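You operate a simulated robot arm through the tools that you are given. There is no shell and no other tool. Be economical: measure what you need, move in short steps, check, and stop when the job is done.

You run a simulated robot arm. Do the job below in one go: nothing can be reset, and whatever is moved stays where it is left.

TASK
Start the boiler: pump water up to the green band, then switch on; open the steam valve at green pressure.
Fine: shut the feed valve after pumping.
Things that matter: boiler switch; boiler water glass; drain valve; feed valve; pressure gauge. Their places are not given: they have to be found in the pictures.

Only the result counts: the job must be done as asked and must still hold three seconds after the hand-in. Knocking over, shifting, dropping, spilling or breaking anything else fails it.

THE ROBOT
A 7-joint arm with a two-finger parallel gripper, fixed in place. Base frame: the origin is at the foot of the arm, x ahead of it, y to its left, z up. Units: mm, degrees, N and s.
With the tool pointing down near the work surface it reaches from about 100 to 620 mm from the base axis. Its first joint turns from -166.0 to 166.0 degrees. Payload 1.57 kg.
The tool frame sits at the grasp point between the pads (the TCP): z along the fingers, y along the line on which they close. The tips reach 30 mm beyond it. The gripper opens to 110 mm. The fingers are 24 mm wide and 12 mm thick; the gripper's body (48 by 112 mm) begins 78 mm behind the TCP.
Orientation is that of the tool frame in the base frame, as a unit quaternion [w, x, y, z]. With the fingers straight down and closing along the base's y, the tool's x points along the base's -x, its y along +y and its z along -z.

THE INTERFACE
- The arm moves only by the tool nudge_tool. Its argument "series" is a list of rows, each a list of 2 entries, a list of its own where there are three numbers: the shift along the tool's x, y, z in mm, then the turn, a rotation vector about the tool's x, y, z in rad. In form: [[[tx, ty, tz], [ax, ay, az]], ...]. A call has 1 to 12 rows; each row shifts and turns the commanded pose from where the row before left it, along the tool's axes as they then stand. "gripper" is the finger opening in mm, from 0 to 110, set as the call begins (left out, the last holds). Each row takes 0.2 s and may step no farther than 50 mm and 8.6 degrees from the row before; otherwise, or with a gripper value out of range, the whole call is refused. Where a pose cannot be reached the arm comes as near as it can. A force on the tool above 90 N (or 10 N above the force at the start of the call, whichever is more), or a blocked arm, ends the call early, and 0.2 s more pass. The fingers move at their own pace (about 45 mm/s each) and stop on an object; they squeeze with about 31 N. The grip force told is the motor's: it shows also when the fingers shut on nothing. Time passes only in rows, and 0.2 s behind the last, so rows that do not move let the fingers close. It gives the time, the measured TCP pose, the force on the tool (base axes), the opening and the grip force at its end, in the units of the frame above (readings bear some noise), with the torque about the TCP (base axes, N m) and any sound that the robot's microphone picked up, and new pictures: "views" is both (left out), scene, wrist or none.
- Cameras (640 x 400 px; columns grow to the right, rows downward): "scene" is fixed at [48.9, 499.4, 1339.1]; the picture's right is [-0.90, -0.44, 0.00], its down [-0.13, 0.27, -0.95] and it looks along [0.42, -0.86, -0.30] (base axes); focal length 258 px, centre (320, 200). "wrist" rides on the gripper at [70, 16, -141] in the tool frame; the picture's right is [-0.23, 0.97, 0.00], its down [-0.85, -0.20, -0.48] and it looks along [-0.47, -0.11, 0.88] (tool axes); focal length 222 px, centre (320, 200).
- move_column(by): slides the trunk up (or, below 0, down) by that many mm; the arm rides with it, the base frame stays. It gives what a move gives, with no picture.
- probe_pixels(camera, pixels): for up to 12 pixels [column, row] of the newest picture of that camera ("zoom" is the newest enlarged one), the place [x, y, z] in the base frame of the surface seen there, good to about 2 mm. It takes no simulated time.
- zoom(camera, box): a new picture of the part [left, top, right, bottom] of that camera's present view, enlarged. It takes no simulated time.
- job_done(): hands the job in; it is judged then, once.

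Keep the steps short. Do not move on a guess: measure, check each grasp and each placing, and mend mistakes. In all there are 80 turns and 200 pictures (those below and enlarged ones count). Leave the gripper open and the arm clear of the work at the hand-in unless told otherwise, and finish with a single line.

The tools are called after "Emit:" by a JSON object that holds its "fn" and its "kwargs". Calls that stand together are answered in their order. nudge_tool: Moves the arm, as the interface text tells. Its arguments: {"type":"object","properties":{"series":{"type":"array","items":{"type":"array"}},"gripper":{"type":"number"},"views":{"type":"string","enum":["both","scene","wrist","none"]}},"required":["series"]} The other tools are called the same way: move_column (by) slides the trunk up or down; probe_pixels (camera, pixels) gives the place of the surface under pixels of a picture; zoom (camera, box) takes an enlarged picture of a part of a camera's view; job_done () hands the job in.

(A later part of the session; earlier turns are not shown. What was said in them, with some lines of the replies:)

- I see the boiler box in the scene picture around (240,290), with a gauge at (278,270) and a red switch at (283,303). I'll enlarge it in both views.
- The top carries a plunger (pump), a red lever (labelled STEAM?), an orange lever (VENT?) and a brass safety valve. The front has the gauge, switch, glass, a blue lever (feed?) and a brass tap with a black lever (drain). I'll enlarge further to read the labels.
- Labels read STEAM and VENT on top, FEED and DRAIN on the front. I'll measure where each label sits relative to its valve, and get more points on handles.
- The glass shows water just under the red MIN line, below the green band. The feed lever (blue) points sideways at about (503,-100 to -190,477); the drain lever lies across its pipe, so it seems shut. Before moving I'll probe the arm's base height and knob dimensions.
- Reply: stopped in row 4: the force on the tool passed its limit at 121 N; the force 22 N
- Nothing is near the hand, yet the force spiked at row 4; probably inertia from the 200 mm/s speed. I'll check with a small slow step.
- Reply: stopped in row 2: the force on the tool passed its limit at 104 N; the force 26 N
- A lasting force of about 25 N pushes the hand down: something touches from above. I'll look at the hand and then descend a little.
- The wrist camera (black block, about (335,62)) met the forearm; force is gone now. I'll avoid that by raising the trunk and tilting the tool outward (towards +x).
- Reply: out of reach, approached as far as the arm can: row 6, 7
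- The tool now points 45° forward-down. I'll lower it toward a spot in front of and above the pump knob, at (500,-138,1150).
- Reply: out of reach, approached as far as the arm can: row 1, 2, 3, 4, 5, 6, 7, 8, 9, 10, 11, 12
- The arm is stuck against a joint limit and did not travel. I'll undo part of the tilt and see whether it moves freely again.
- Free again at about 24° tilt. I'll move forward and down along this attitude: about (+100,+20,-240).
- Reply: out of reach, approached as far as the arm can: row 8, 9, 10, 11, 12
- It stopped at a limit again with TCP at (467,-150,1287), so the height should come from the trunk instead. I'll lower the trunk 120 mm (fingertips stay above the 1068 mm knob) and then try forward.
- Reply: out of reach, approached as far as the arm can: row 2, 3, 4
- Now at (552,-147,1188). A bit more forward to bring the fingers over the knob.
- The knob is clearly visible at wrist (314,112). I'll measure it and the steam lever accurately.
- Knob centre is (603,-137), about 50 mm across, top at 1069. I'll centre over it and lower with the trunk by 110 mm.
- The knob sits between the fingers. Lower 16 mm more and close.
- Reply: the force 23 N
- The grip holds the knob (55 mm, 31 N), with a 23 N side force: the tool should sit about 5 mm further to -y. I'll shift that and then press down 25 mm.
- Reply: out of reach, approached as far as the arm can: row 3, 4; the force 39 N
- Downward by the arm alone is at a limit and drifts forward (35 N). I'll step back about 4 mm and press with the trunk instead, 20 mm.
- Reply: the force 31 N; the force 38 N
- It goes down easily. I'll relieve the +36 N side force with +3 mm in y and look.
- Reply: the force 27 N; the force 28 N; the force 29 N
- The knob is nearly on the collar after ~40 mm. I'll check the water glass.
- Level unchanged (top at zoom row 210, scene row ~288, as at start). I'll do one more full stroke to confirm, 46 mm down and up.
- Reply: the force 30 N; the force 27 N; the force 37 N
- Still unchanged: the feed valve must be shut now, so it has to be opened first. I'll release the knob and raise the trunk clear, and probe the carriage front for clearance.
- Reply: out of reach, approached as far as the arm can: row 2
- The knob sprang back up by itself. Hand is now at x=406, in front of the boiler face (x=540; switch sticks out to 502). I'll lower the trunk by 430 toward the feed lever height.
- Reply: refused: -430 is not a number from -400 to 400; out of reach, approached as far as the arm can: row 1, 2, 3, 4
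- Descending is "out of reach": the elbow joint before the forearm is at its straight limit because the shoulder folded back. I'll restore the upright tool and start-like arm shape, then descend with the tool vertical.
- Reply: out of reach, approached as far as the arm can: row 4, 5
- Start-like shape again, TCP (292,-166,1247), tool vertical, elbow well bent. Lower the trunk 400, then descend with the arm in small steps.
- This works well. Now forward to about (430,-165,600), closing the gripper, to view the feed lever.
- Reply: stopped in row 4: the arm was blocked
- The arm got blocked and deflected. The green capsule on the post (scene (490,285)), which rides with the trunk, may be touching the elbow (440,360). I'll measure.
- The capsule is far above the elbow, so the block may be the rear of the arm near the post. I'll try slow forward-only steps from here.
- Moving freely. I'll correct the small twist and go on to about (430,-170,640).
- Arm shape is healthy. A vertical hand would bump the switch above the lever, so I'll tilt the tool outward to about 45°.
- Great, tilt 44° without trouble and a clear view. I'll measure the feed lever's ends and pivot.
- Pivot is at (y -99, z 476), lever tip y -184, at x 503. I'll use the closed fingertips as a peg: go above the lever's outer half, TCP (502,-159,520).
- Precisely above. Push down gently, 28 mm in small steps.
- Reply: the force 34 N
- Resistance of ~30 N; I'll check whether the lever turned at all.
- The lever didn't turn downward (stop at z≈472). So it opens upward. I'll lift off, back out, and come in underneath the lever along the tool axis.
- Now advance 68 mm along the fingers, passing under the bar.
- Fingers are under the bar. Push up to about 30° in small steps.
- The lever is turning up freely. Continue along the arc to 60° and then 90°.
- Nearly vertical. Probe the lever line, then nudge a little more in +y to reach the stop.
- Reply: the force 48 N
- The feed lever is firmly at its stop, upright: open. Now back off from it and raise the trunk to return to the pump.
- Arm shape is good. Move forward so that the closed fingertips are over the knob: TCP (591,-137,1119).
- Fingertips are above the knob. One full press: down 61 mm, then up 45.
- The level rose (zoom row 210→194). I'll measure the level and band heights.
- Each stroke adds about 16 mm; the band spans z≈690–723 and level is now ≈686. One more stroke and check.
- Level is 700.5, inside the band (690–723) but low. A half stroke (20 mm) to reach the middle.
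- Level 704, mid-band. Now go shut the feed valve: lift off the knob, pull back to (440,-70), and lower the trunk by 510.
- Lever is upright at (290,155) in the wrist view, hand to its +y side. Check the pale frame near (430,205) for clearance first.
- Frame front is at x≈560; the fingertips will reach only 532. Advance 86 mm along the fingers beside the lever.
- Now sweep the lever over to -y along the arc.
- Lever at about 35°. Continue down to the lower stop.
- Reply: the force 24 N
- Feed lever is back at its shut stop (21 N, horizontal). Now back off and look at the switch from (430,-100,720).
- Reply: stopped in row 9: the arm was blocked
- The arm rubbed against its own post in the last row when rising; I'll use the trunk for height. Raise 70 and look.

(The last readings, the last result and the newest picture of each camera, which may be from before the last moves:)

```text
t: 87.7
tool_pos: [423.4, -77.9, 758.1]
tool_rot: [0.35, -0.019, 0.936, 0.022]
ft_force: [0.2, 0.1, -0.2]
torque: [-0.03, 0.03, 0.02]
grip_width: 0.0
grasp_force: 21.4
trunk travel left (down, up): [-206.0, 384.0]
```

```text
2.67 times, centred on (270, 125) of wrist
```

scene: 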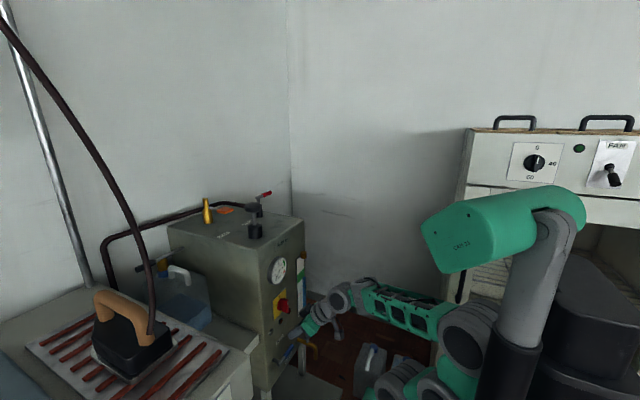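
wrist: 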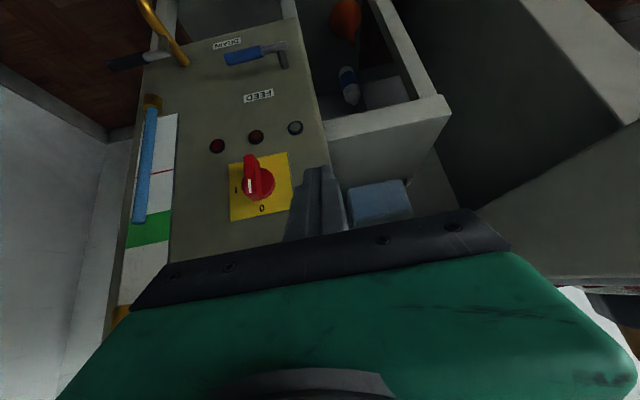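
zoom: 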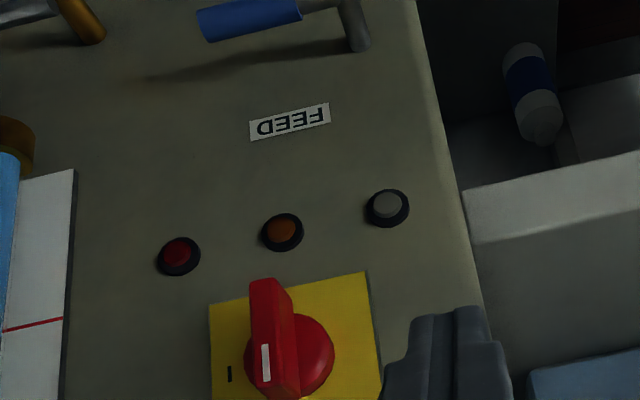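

Clear view of the switch: fin upright, white mark at 0 (top), I to the -y side. Measure fin.

Emit:
{"fn": "probe_pixels", "kwargs": {"camera": "zoom", "pixels": [[264, 288], [268, 310], [268, 345], [268, 375], [272, 395], [290, 310], [297, 370], [322, 350], [250, 330], [365, 285], [215, 310], [230, 373]]}}

Emit:
{"fn": "zoom", "kwargs": {"camera": "wrist", "box": [215, 130, 305, 230]}}

```text
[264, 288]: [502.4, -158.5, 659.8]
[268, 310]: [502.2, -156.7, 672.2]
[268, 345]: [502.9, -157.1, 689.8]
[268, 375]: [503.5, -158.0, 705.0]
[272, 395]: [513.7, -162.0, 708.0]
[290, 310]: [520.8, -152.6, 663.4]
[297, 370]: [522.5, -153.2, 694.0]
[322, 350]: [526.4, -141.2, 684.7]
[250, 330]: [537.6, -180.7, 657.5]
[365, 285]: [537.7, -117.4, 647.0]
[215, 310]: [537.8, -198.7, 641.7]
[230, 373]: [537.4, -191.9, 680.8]
```

```text
4.00 times, centred on (260, 180) of wrist
```

zoom: 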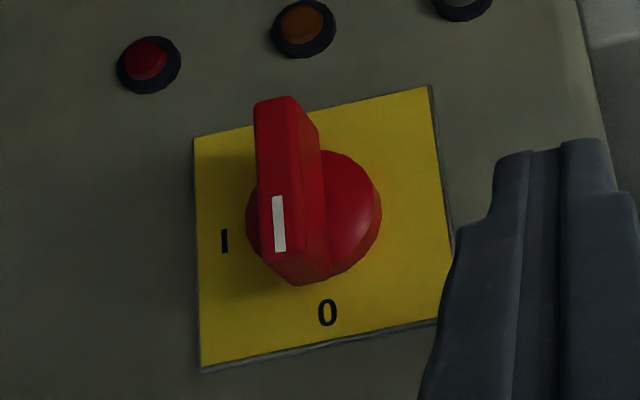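

Fin: x 502–525, centre (y -158, z 683), 54 mm long. It must turn 90° with its top going to -y. I'll first straighten the hand and tilt to ~60° from vertical, near (439,-120,755).

Emit:
{"fn": "nudge_tool", "kwargs": {"series": [[[0, -4, 0], [0.02, -0.1, 0.005]], [[0, -12, 4], [0.02, -0.1, 0.005]], [[0, -14, 4], [0.018, -0.106, 0.006]], [[0, -12, 4], [0, 0, 0]]], "views": "both"}}

```text
t: 88.4
tool_pos: [439.3, -23.2, 753.8]
tool_rot: [0.451, -0.089, 0.887, 0.049]
ft_force: [0.0, 0.0, 0.2]
torque: [-0.05, 0.02, -0.03]
grip_width: 0.0
grasp_force: 21.3
trunk travel left (down, up): [-206.0, 384.0]
stopped in row 3: the arm was blocked; the commanded pose is now the measured one
```

scene: 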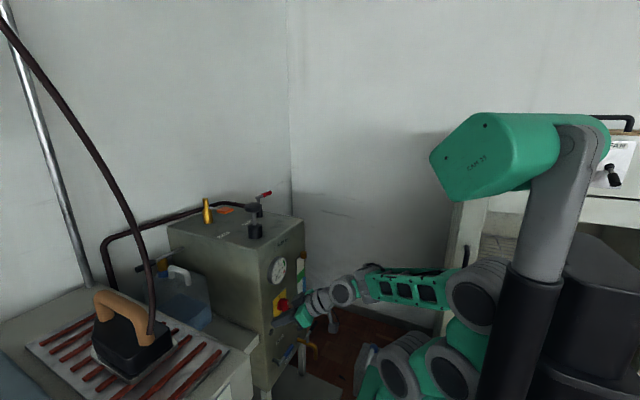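
wrist: 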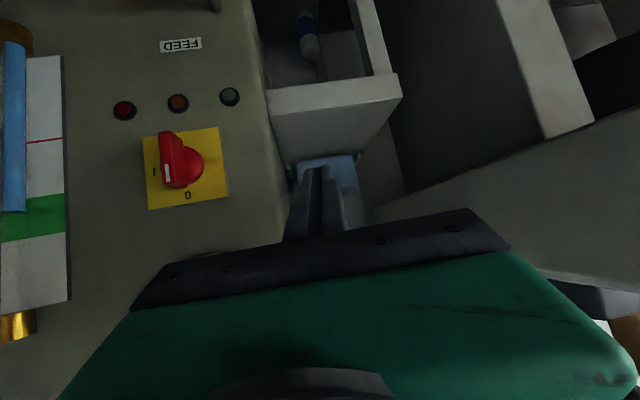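

The elbow touched the post because the hand was pulled in too far with that tilt. I'll undo: return to the 44° tilt, farther out at about (470,-110,754).

Emit:
{"fn": "nudge_tool", "kwargs": {"series": [[[-4, -10, 6], [0.04, 0.05, 0.03]], [[-6, -20, 8], [0.05, 0.06, 0.05]], [[-6, -20, 8], [0.06, 0.07, 0.05]], [[-4, -20, 5], [0, 0, 0]], [[0, -12, 0], [0, 0, 0]]], "views": "both"}}

```text
t: 89.6
tool_pos: [479.2, -103.8, 751.2]
tool_rot: [0.371, 0.0, 0.929, 0.002]
ft_force: [0.5, -0.1, 0.0]
torque: [-0.02, -0.03, 0.01]
grip_width: 0.1
grasp_force: 21.5
trunk travel left (down, up): [-206.0, 384.0]
```

scene: 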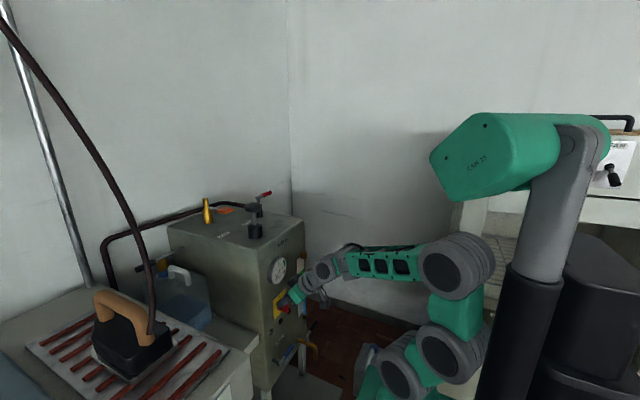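
wrist: 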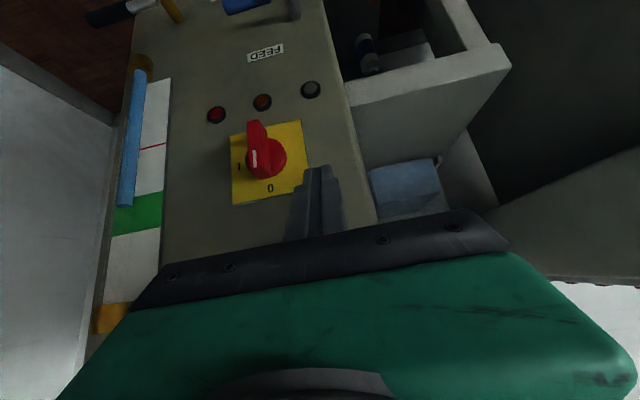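

Good. Position the fingertips just at the +y side of the fin's upper half: TCP (494,-132,722).

Emit:
{"fn": "nudge_tool", "kwargs": {"series": [[[2, -9, 7], [0, 0, 0]], [[2, -9, 8], [0, 0, 0]], [[2.5, -9, 8], [0, 0, 0]], [[2.5, -1, 8], [0, 0, 0]]], "views": "wrist"}}

Emit:
{"fn": "zoom", "kwargs": {"camera": "wrist", "box": [220, 80, 400, 240]}}

```text
t: 90.6
tool_pos: [494.2, -132.2, 723.0]
tool_rot: [0.371, 0.0, 0.928, 0.003]
ft_force: [0.0, -0.3, 0.0]
torque: [-0.02, 0.01, 0.0]
grip_width: 0.0
grasp_force: 21.1
trunk travel left (down, up): [-206.0, 384.0]
```

wrist: 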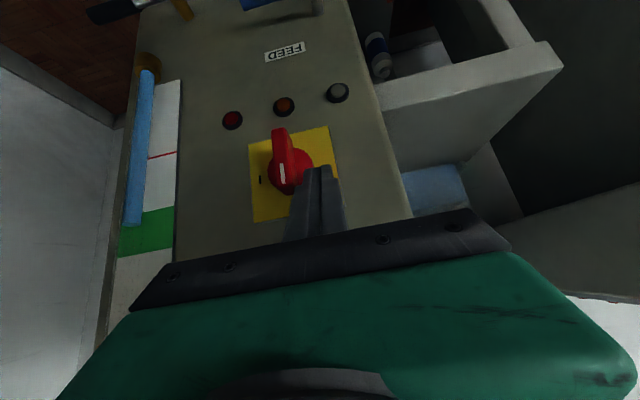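

```text
2.50 times, centred on (310, 160) of wrist
```

zoom: 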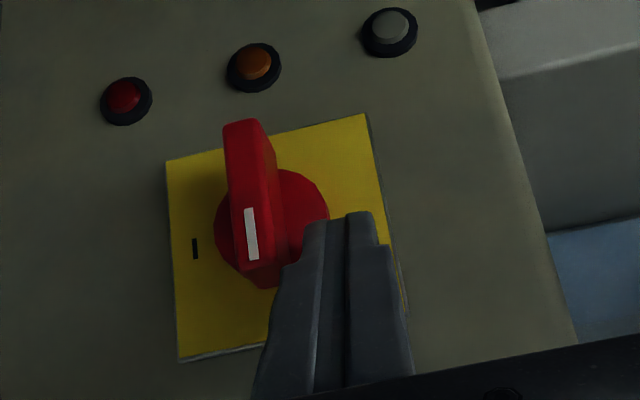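

Push to -y with a slight rise, about half the turn.

Emit:
{"fn": "nudge_tool", "kwargs": {"series": [[[0, -6, 0], [0, 0, 0]], [[-1.4, -5, -1.45], [0, 0, 0]], [[-1.4, -5, -1.45], [0, 0, 0]], [[-1.4, -5, -1.45], [0, 0, 0]], [[-1.4, -5, -1.45], [0, 0, 0]]], "views": "wrist"}}

Emit:
{"fn": "zoom", "kwargs": {"camera": "wrist", "box": [220, 80, 400, 240]}}

```text
t: 91.8
tool_pos: [494.3, -158.6, 730.9]
tool_rot: [0.372, 0.0, 0.928, 0.002]
ft_force: [0.7, 0.9, -0.4]
torque: [0.01, -0.01, -0.01]
grip_width: 0.0
grasp_force: 21.2
trunk travel left (down, up): [-206.0, 384.0]
```

wrist: 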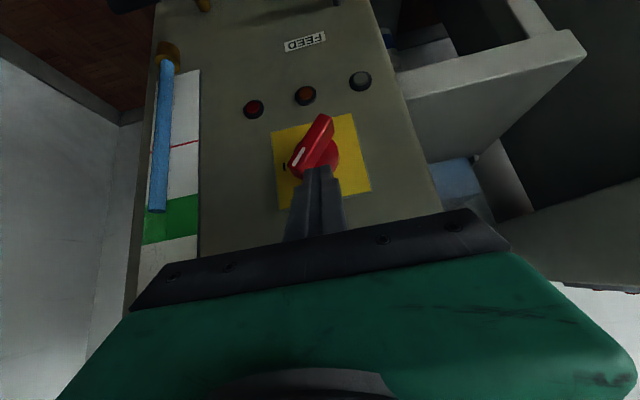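

```text
2.50 times, centred on (310, 160) of wrist
```

zoom: 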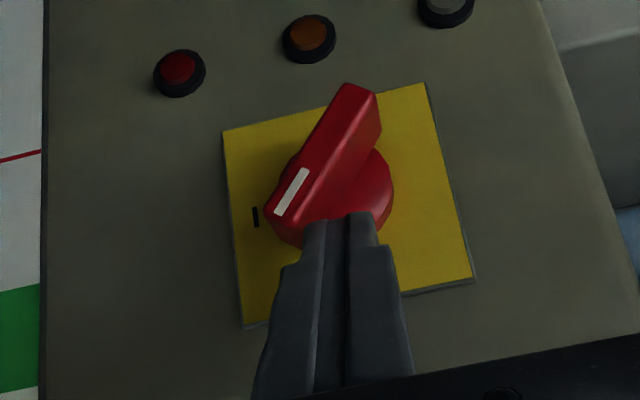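

About 45° turned. Continue: further -y and down to horizontal.

Emit:
{"fn": "nudge_tool", "kwargs": {"series": [[[0, -7, 0], [0, 0, 0]], [[1.4, -7, 1.45], [0, 0, 0]], [[2.8, -5, 2.9], [0, 0, 0]], [[3.4, -2, 3.6], [0, 0, 0]], [[3.4, 0, 3.6], [0, 0, 0]]], "views": "both"}}

Emit:
{"fn": "zoom", "kwargs": {"camera": "wrist", "box": [220, 80, 400, 240]}}

```text
t: 93.0
tool_pos: [494.3, -179.0, 716.4]
tool_rot: [0.373, 0.0, 0.928, 0.001]
ft_force: [-5.6, 1.2, 12.7]
torque: [0.04, -0.03, 0.03]
grip_width: 0.0
grasp_force: 21.4
trunk travel left (down, up): [-206.0, 384.0]
```

scene: 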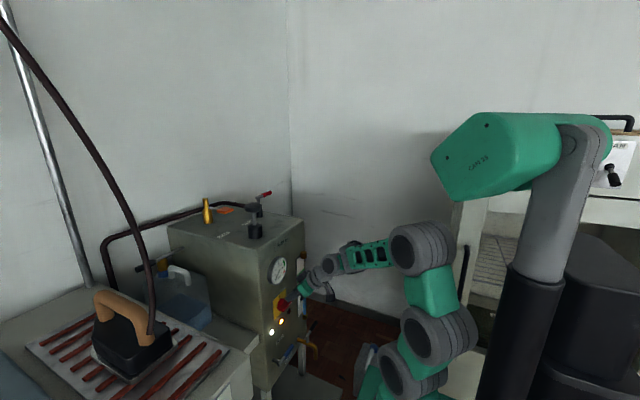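
wrist: 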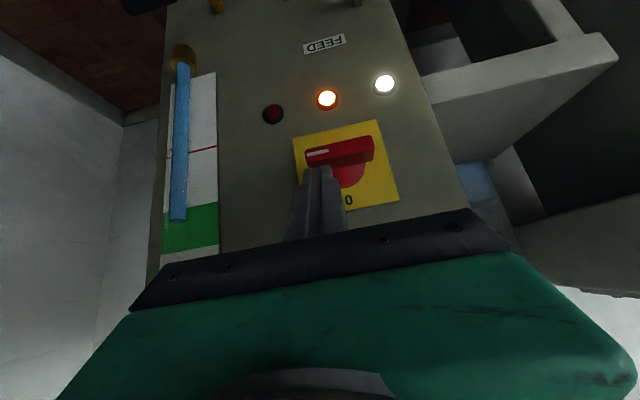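

```text
2.50 times, centred on (310, 160) of wrist
```

zoom: 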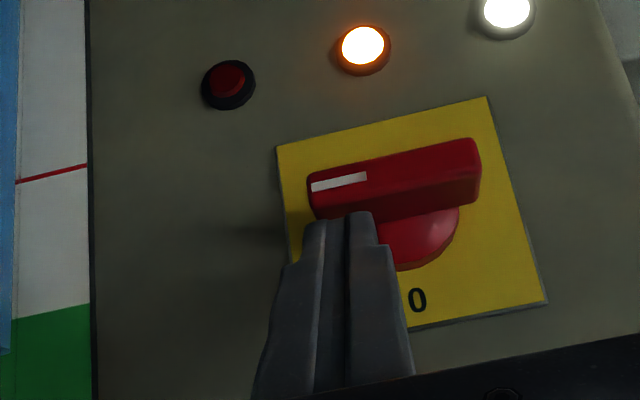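

The switch is at I; the white and orange lamps are on. Next, back away and raise the trunk to get ready at the steam lever while pressure builds.

Emit:
{"fn": "nudge_tool", "kwargs": {"series": [[[-3, 0, -8], [0, 0, 0]], [[-2, 0, -14], [0, 0, 0]], [[2, 0, -16], [0, 0, 0]]], "views": "none"}}

Emit:
{"fn": "move_column", "kwargs": {"by": 384}}

Emit:
{"fn": "nudge_tool", "kwargs": {"series": [[[-8, -8, 5], [0, 0, 0]], [[-14, -14, 13], [0, 0, 0]], [[-14, -14, 13], [0, 0, 0]], [[-14, -14, 13], [0, 0, 0]], [[-14, -14, 13], [0, 0, 0]]], "views": "both"}}

Emit:
{"fn": "zoom", "kwargs": {"camera": "scene", "box": [260, 250, 320, 320]}}

```text
t: 93.8
tool_pos: [469.3, -179.4, 744.4]
tool_rot: [0.37, 0.0, 0.929, 0.003]
ft_force: [0.2, 0.2, 0.4]
torque: [0.0, 0.0, -0.04]
grip_width: 0.3
grasp_force: 21.5
trunk travel left (down, up): [-206.0, 384.0]
```

```text
t: 97.5
tool_pos: [469.3, -179.9, 1128.3]
tool_rot: [0.372, 0.0, 0.928, 0.002]
ft_force: [0.4, 0.5, -1.5]
torque: [-0.02, 0.0, 0.01]
grip_width: 0.0
grasp_force: 21.0
trunk travel left (down, up): [-590.0, 0.0]
```

```text
t: 98.7
tool_pos: [555.0, -243.9, 1130.4]
tool_rot: [0.371, 0.0, 0.929, 0.003]
ft_force: [-0.3, 0.1, 0.0]
torque: [0.0, 0.0, 0.02]
grip_width: 0.0
grasp_force: 21.2
trunk travel left (down, up): [-590.0, 0.0]
```

scene: 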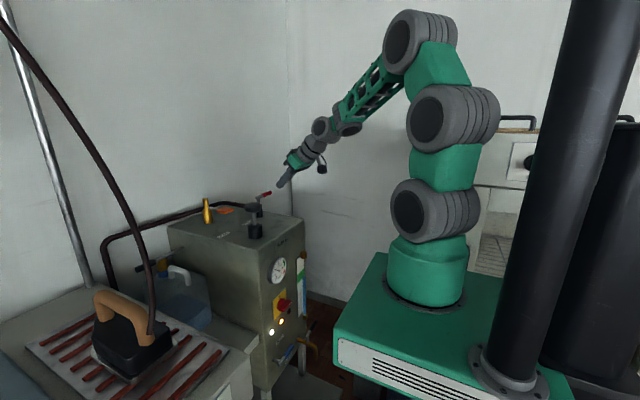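
wrist: 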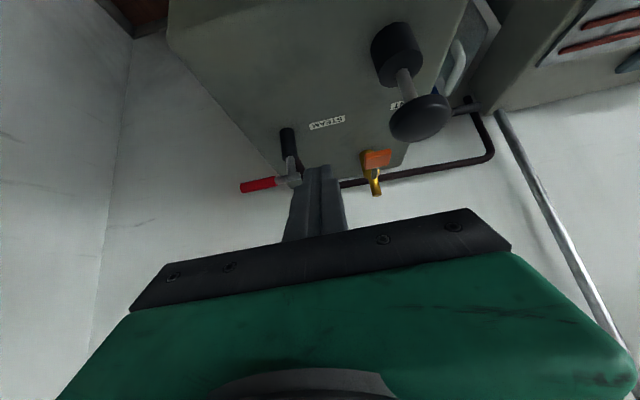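

```text
5.71 times, centred on (290, 285) of scene
```

zoom: 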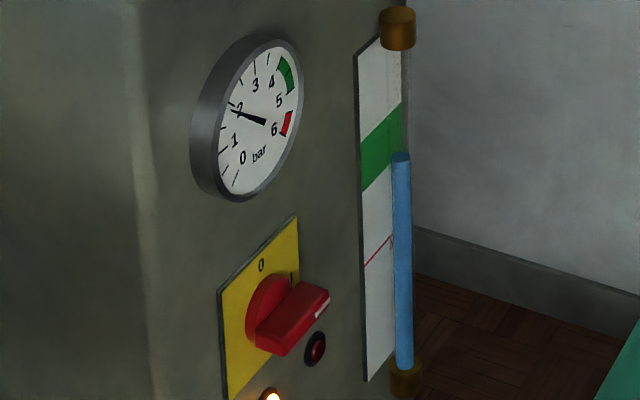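

Gauge reads ~2 bar, rising quickly (~0.35 bar/s); green is 4–5. By analogy with the feed valve, the steam lever opens toward +x (along its pipe). I'll tilt to 55° and place the fingertips just in front of the lever's red grip.

Emit:
{"fn": "nudge_tool", "kwargs": {"series": [[[0, -12, 0], [0, -0.1, 0]], [[0, -12, 0], [0, -0.1, 0]], [[0, -13, 20], [0, 0, 0]], [[0, -13, 20], [0, 0, 0]], [[0, -13, 20], [0, 0, 0]], [[0, -13, 20], [0, 0, 0]], [[0, -14, 20], [0, 0, 0]], [[-1, -14, 20], [0, 0, 0]]], "views": "both"}}

Emit:
{"fn": "zoom", "kwargs": {"camera": "scene", "box": [260, 250, 320, 320]}}

```text
t: 100.5
tool_pos: [654.2, -346.2, 1061.9]
tool_rot: [0.461, 0.001, 0.887, 0.002]
ft_force: [0.0, -1.0, 0.3]
torque: [-0.02, 0.02, -0.01]
grip_width: 0.0
grasp_force: 21.5
trunk travel left (down, up): [-590.0, 0.0]
```

scene: 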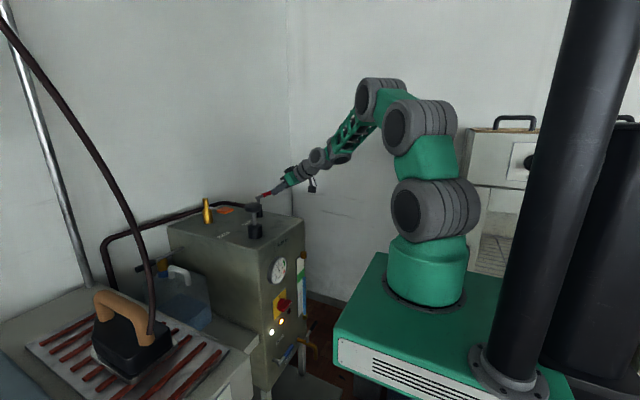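
wrist: 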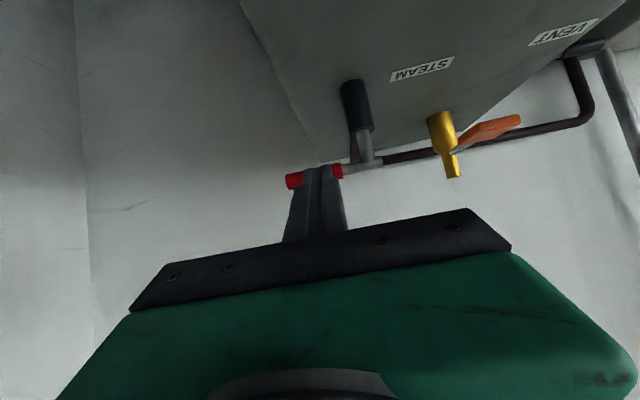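

```text
5.71 times, centred on (290, 285) of scene
```

zoom: 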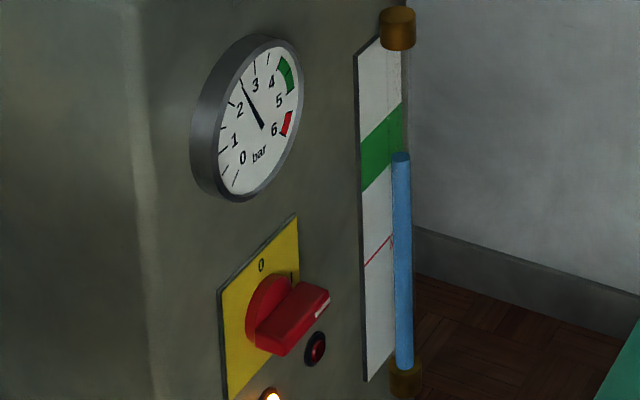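

~2.6 bar. Lower to lever height just short of contact and wait.

Emit:
{"fn": "nudge_tool", "kwargs": {"series": [[[0.5, -1, 6], [0, 0, 0]], [[0.5, 0, 6], [0, 0, 0]], [[0.9, 0, 6], [0, 0, 0]], [[0, 0, 0], [0, 0, 0]], [[0, 0, 0], [0, 0, 0]], [[0, 0, 0], [0, 0, 0]], [[0, 0, 0], [0, 0, 0]], [[0, 0, 0], [0, 0, 0]], [[0, 0, 0], [0, 0, 0]], [[0, 0, 0], [0, 0, 0]]], "views": "both"}}

Emit:
{"fn": "zoom", "kwargs": {"camera": "scene", "box": [265, 252, 295, 287]}}

Emit:
{"fn": "zoom", "kwargs": {"camera": "wrist", "box": [260, 70, 420, 240]}}

```text
t: 102.7
tool_pos: [667.7, -347.6, 1050.4]
tool_rot: [0.462, 0.001, 0.887, 0.002]
ft_force: [0.3, -0.2, 0.2]
torque: [0.01, -0.02, 0.02]
grip_width: 0.1
grasp_force: 21.3
trunk travel left (down, up): [-590.0, 0.0]
```

scene: 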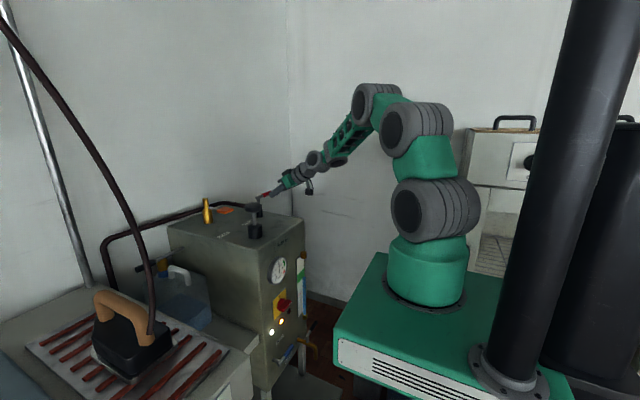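
wrist: 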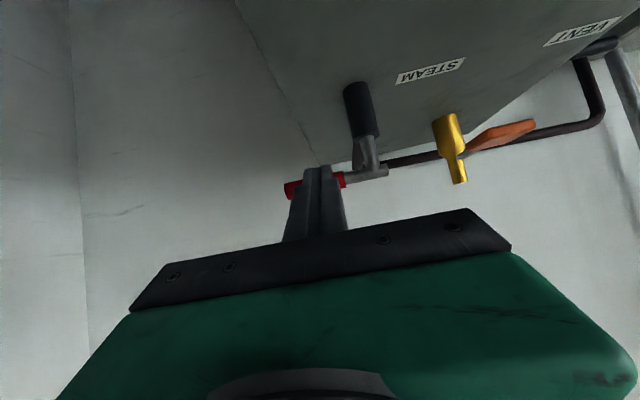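

```text
11.43 times, centred on (280, 270) of scene
```

zoom: 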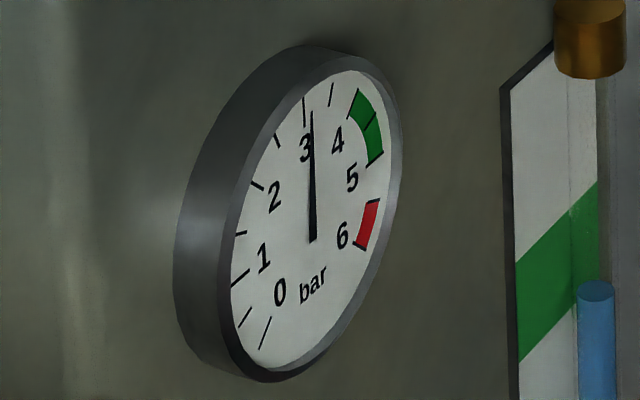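

```text
2.35 times, centred on (340, 155) of wrist
```

zoom: 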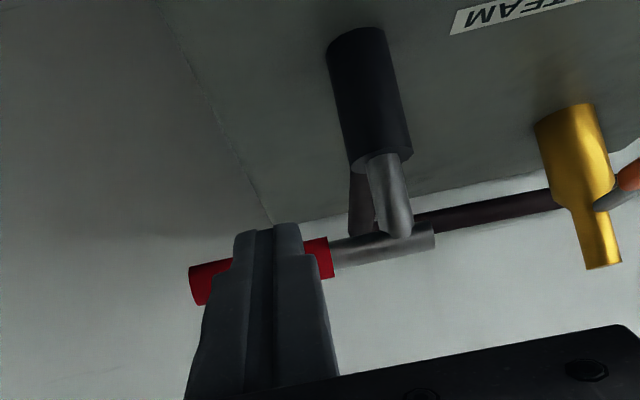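

3.15 bar at t=102.7, ~0.25 bar/s. Wait 2.6 s more.

Emit:
{"fn": "nudge_tool", "kwargs": {"series": [[[0, 0, 0], [0, 0, 0]], [[0, 0, 0], [0, 0, 0]], [[0, 0, 0], [0, 0, 0]], [[0, 0, 0], [0, 0, 0]], [[0, 0, 0], [0, 0, 0]], [[0, 0, 0], [0, 0, 0]], [[0, 0, 0], [0, 0, 0]], [[0, 0, 0], [0, 0, 0]], [[0, 0, 0], [0, 0, 0]], [[0, 0, 0], [0, 0, 0]], [[0, 0, 0], [0, 0, 0]], [[0, 0, 0], [0, 0, 0]]], "views": "scene"}}

Emit:
{"fn": "zoom", "kwargs": {"camera": "scene", "box": [265, 252, 295, 287]}}

```text
t: 105.3
tool_pos: [667.6, -348.3, 1050.2]
tool_rot: [0.462, 0.001, 0.887, 0.003]
ft_force: [0.5, 0.5, -0.1]
torque: [-0.01, -0.01, 0.02]
grip_width: 0.0
grasp_force: 21.3
trunk travel left (down, up): [-590.0, 0.0]
```

scene: 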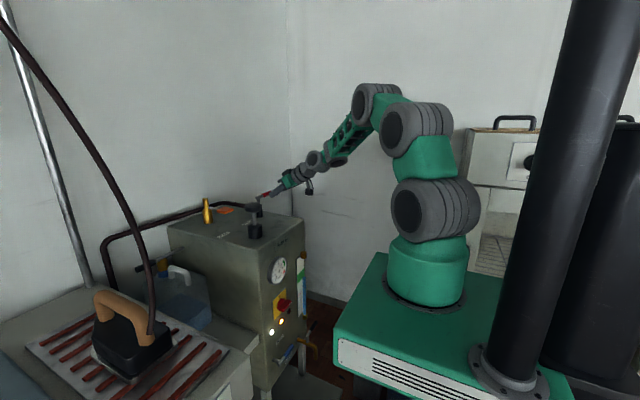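

```text
11.43 times, centred on (280, 270) of scene
```

zoom: 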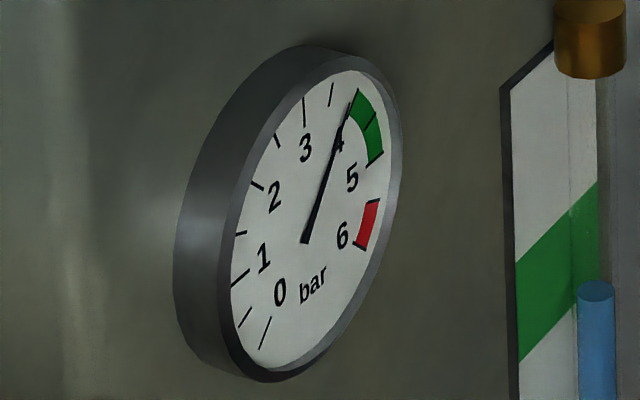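

3.9 bar, at the green edge. Short wait (0.6 s), then push the lever toward +x along the arc.

Emit:
{"fn": "nudge_tool", "kwargs": {"series": [[[0, 0, 0], [0, 0, 0]], [[0, 0, 0], [0, 0, 0]], [[0, 0, 0], [0, 0, 0]], [[-5.7, 1, 8.2], [0, 0, 0]], [[-5.7, 1, 8.2], [0, 0, 0]], [[-5.7, 1, 8.2], [0, 0, 0]], [[-5.7, 1, 8.2], [0, 0, 0]]], "views": "both"}}

Emit:
{"fn": "zoom", "kwargs": {"camera": "scene", "box": [265, 252, 295, 287]}}

Emit:
{"fn": "zoom", "kwargs": {"camera": "wrist", "box": [260, 70, 420, 240]}}

```text
t: 106.9
tool_pos: [689.1, -347.1, 1054.5]
tool_rot: [0.461, 0.006, 0.888, 0.003]
ft_force: [-88.6, -1.6, 4.8]
torque: [-0.09, 1.13, 0.38]
grip_width: 0.0
grasp_force: 21.4
trunk travel left (down, up): [-590.0, 0.0]
```

scene: 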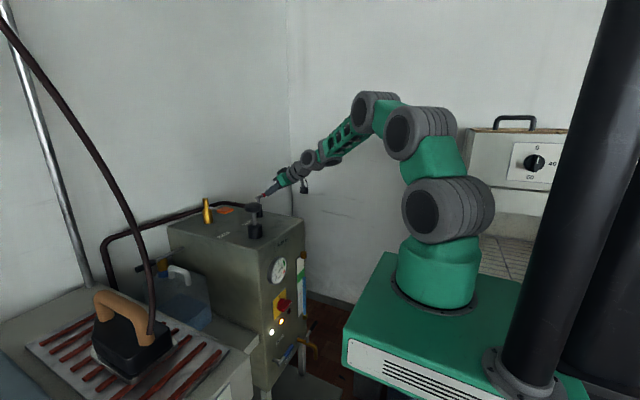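
wrist: 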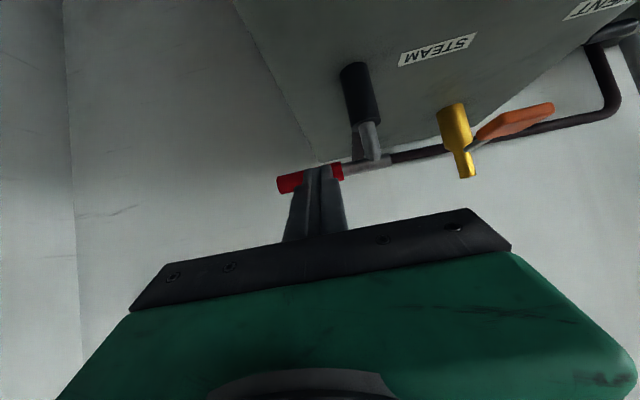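

```text
11.43 times, centred on (280, 270) of scene
```

zoom: 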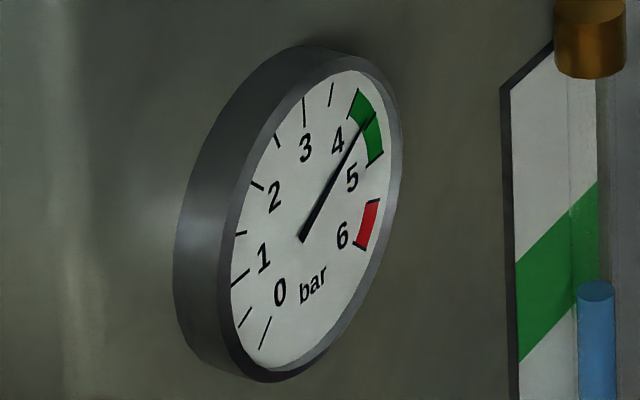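

```text
2.35 times, centred on (340, 155) of wrist
```

zoom: 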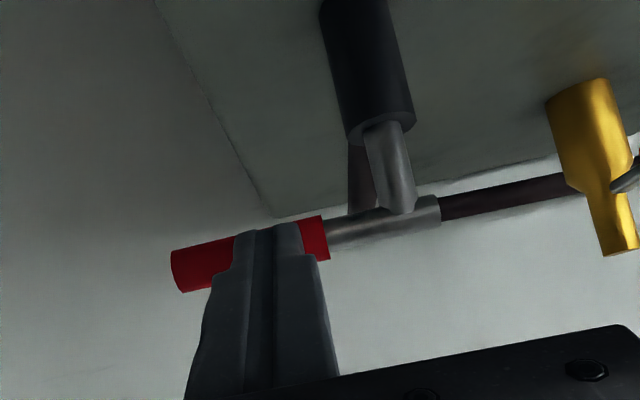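

The lever does not go toward +x (88 N, no turn), so it opens toward -x. Pressure 4.4: I'll hop over the lever quickly, come down behind it and pull toward -x.

Emit:
{"fn": "nudge_tool", "kwargs": {"series": [[[-4.9, -2, -27.9], [0, 0, 0]], [[-25.9, -2, -12], [0, 0, 0]], [[-27.5, -2, 39], [0, 0, 0]], [[34.4, 0, 24.1], [0, 0, 0]], [[5, -2, -7], [0, 0, 0]], [[8.6, -2, -12.3], [0, 0, 0]], [[8.6, 0, -12.3], [0, 0, 0]], [[8.6, 0, -12.3], [0, 0, 0]]], "views": "both"}}

Emit:
{"fn": "zoom", "kwargs": {"camera": "scene", "box": [265, 252, 295, 287]}}

Emit:
{"fn": "zoom", "kwargs": {"camera": "wrist", "box": [260, 70, 420, 240]}}

```text
t: 108.7
tool_pos: [686.7, -355.6, 1054.7]
tool_rot: [0.462, 0.002, 0.887, 0.002]
ft_force: [1.0, 0.0, 3.2]
torque: [0.06, -0.05, 0.02]
grip_width: 0.0
grasp_force: 21.7
trunk travel left (down, up): [-590.0, 0.0]
```

scene: 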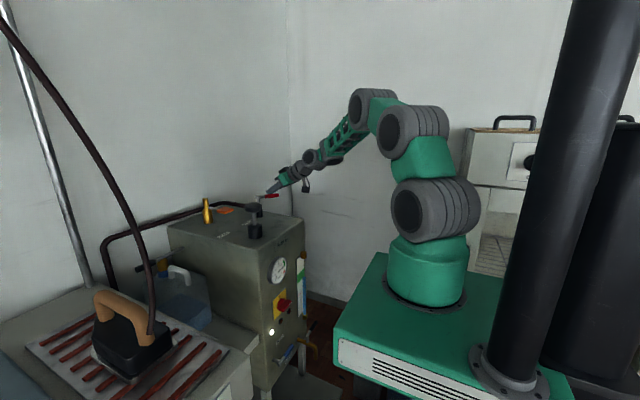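
wrist: 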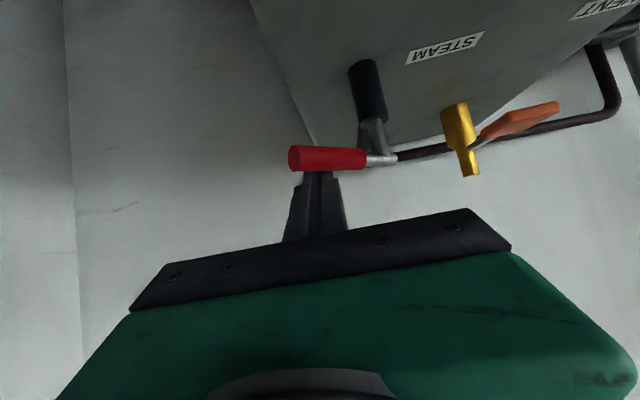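

```text
11.43 times, centred on (280, 270) of scene
```

zoom: 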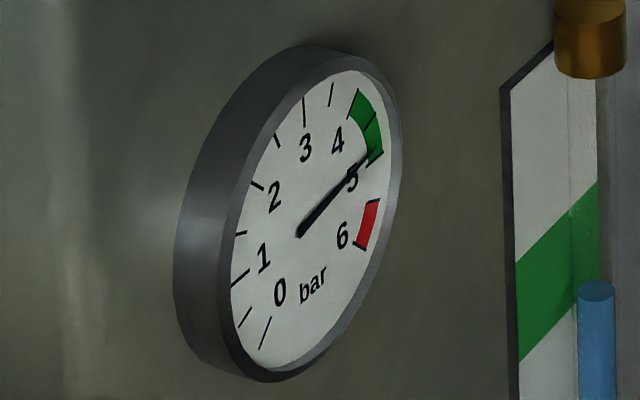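

```text
2.35 times, centred on (340, 155) of wrist
```

zoom: 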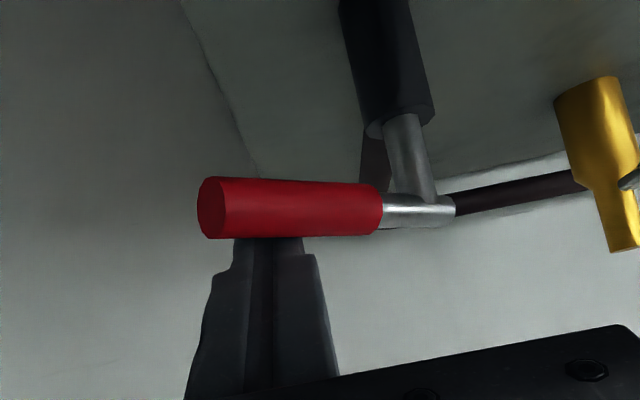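

Lever is turning toward -x (~25°). Gauge is at ~4.9, still green, and the orange heating lamp went off. Continue the arc.

Emit:
{"fn": "nudge_tool", "kwargs": {"series": [[[7.7, 1, -11], [0, 0, 0]], [[7.7, 2, -11], [0, 0, 0]], [[4.6, 7, -6.6], [0, 0, 0]], [[4.6, 8, -6.6], [0, 0, 0]], [[3.4, 10, -4.9], [0, 0, 0]], [[3.4, 11, -4.9], [0, 0, 0]]], "views": "both"}}

Emit:
{"fn": "zoom", "kwargs": {"camera": "scene", "box": [265, 252, 295, 287]}}

Emit:
{"fn": "zoom", "kwargs": {"camera": "wrist", "box": [260, 70, 420, 240]}}

```text
t: 110.1
tool_pos: [632.9, -318.7, 1058.1]
tool_rot: [0.463, 0.003, 0.887, 0.0]
ft_force: [7.4, -10.4, -2.4]
torque: [-0.31, -0.18, -0.24]
grip_width: 0.0
grasp_force: 21.3
trunk travel left (down, up): [-590.0, 0.0]
```

scene: 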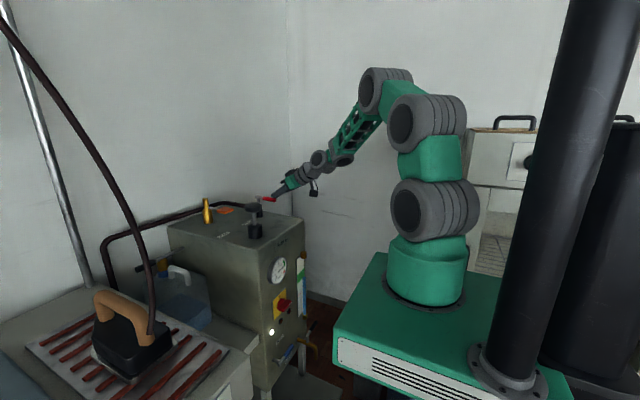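
wrist: 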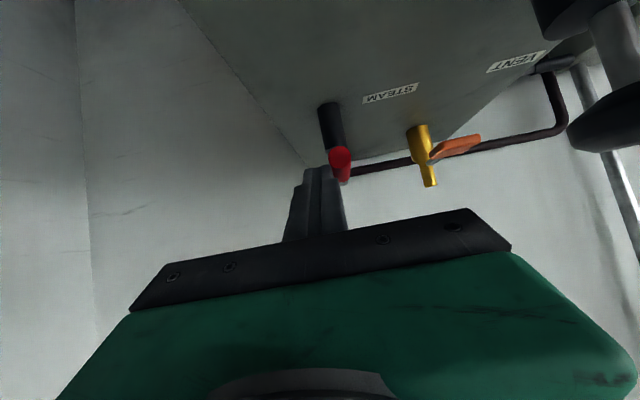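

```text
11.43 times, centred on (280, 270) of scene
```

zoom: 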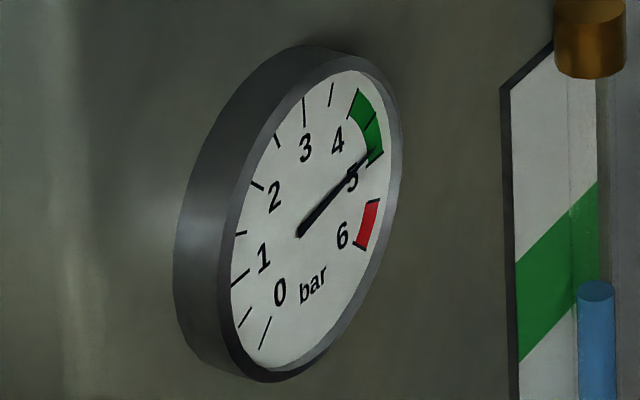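

```text
2.35 times, centred on (340, 155) of wrist
```

zoom: 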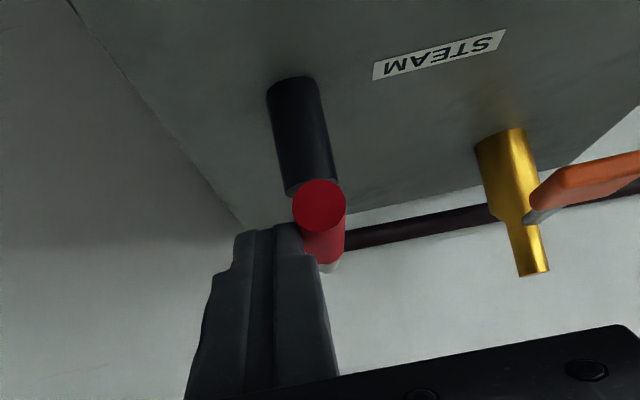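

Lever points almost straight toward -x. Push it +y to its stop.

Emit:
{"fn": "nudge_tool", "kwargs": {"series": [[[0, 5, 0], [0, 0, 0]], [[0, 4, 0], [0, 0, 0]], [[0, 3, 0], [0, 0, 0]]], "views": "both"}}

Emit:
{"fn": "probe_pixels", "kwargs": {"camera": "wrist", "pixels": [[330, 125], [342, 160], [346, 176], [338, 158]]}}

Emit:
{"fn": "zoom", "kwargs": {"camera": "scene", "box": [230, 180, 320, 290]}}

```text
t: 110.9
tool_pos: [632.5, -315.9, 1058.0]
tool_rot: [0.462, 0.006, 0.887, -0.004]
ft_force: [10.7, -52.7, 1.4]
torque: [-1.19, -0.28, -1.07]
grip_width: 0.0
grasp_force: 21.1
trunk travel left (down, up): [-590.0, 0.0]
```

scene: 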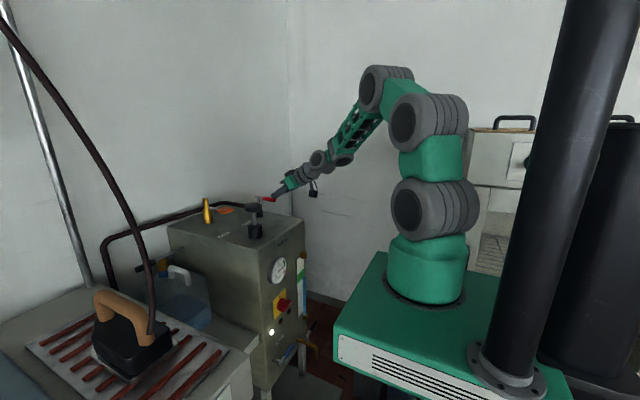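
wrist: 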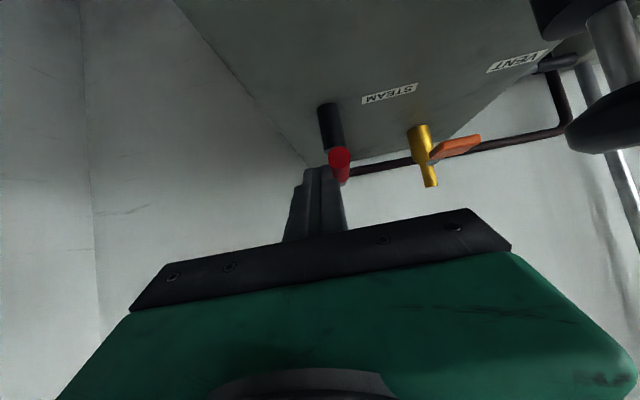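

```text
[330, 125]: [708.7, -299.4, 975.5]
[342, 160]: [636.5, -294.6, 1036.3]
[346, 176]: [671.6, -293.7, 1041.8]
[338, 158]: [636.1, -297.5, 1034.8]
```

```text
3.64 times, centred on (275, 235) of scene
```

zoom: 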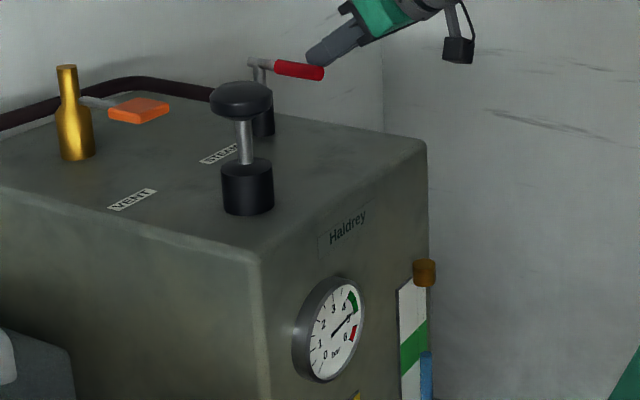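

Steam lever is at its stop, straight toward -x (open). Retreat: sideways -y, up, back; then check everything with the gripper open.

Emit:
{"fn": "nudge_tool", "kwargs": {"series": [[[0, -15, 0], [0, 0, 0]], [[0, -15, 0], [0, 0, 0]], [[-20, 0, -14], [0, 0, 0]], [[-20, 0, -14], [0, 0, 0]], [[-20, 0, -14], [0, 0, 0]], [[8, 0, -12], [0, 0, 0]], [[11, 0, -16], [0, 0, 0]], [[11, 0, -16], [0, 0, 0]], [[11, 0, -16], [0, 0, 0]]], "views": "none"}}

Emit:
{"fn": "nudge_tool", "kwargs": {"series": [[[0, 0, 0], [0, 0, 0]], [[0, 0, 0], [0, 0, 0]], [[0, 0, 0], [0, 0, 0]], [[0, 0, 0], [0, 0, 0]]], "gripper": 80, "views": "both"}}

Emit:
{"fn": "zoom", "kwargs": {"camera": "scene", "box": [260, 245, 325, 375]}}

Emit:
{"fn": "zoom", "kwargs": {"camera": "scene", "box": [265, 252, 315, 302]}}

```text
t: 112.9
tool_pos: [559.9, -332.7, 1130.9]
tool_rot: [0.462, 0.0, 0.887, 0.002]
ft_force: [-0.3, -0.2, -0.3]
torque: [-0.01, 0.01, -0.01]
grip_width: 0.0
grasp_force: 21.5
trunk travel left (down, up): [-590.0, 0.0]
```

```text
t: 113.9
tool_pos: [560.2, -332.8, 1130.6]
tool_rot: [0.461, 0.002, 0.887, 0.002]
ft_force: [0.1, 0.6, 0.0]
torque: [0.03, 0.03, -0.01]
grip_width: 79.9
grasp_force: 0.0
trunk travel left (down, up): [-590.0, 0.0]
```

scene: 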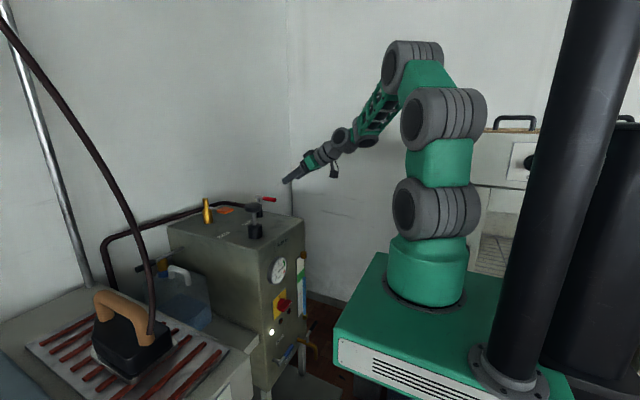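
wrist: 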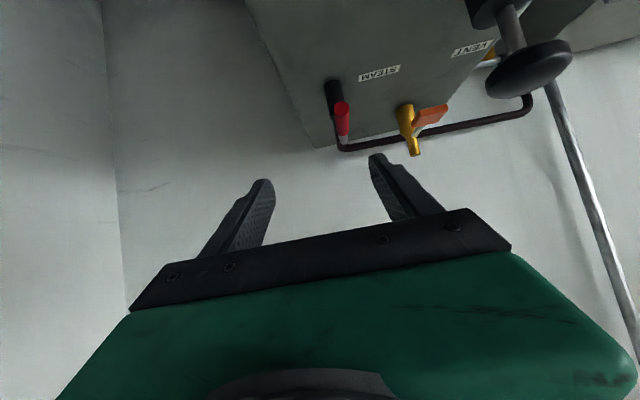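

```text
3.08 times, centred on (292, 310) of scene
```

zoom: 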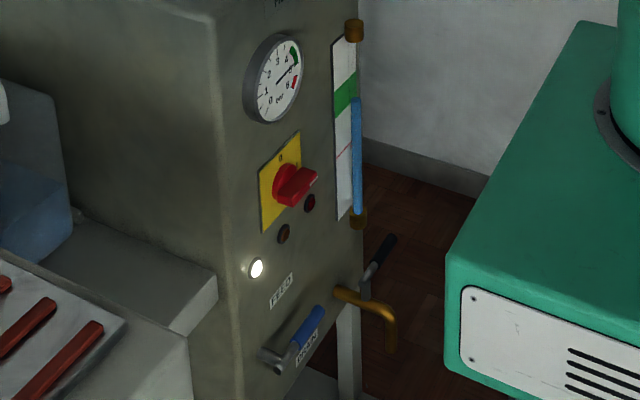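

```text
8.00 times, centred on (290, 277) of scene
```

zoom: 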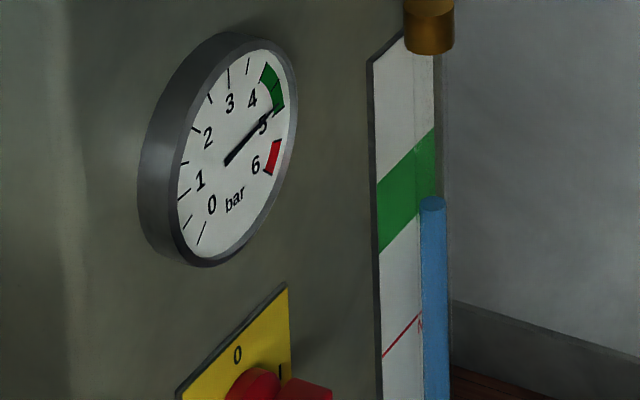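

Gauge steady at ~4.9 bar in green, water level unchanged (~704, mid-band), feed and drain shut, switch at I, steam lever open, gripper open and clear. Handing in.

Emit:
{"fn": "job_done", "kwargs": {}}

```text
The job is handed in.
```

The boiler is running at about 4.9 bar (green), with the water in the green band, the feed valve shut, the switch on and the steam valve open.
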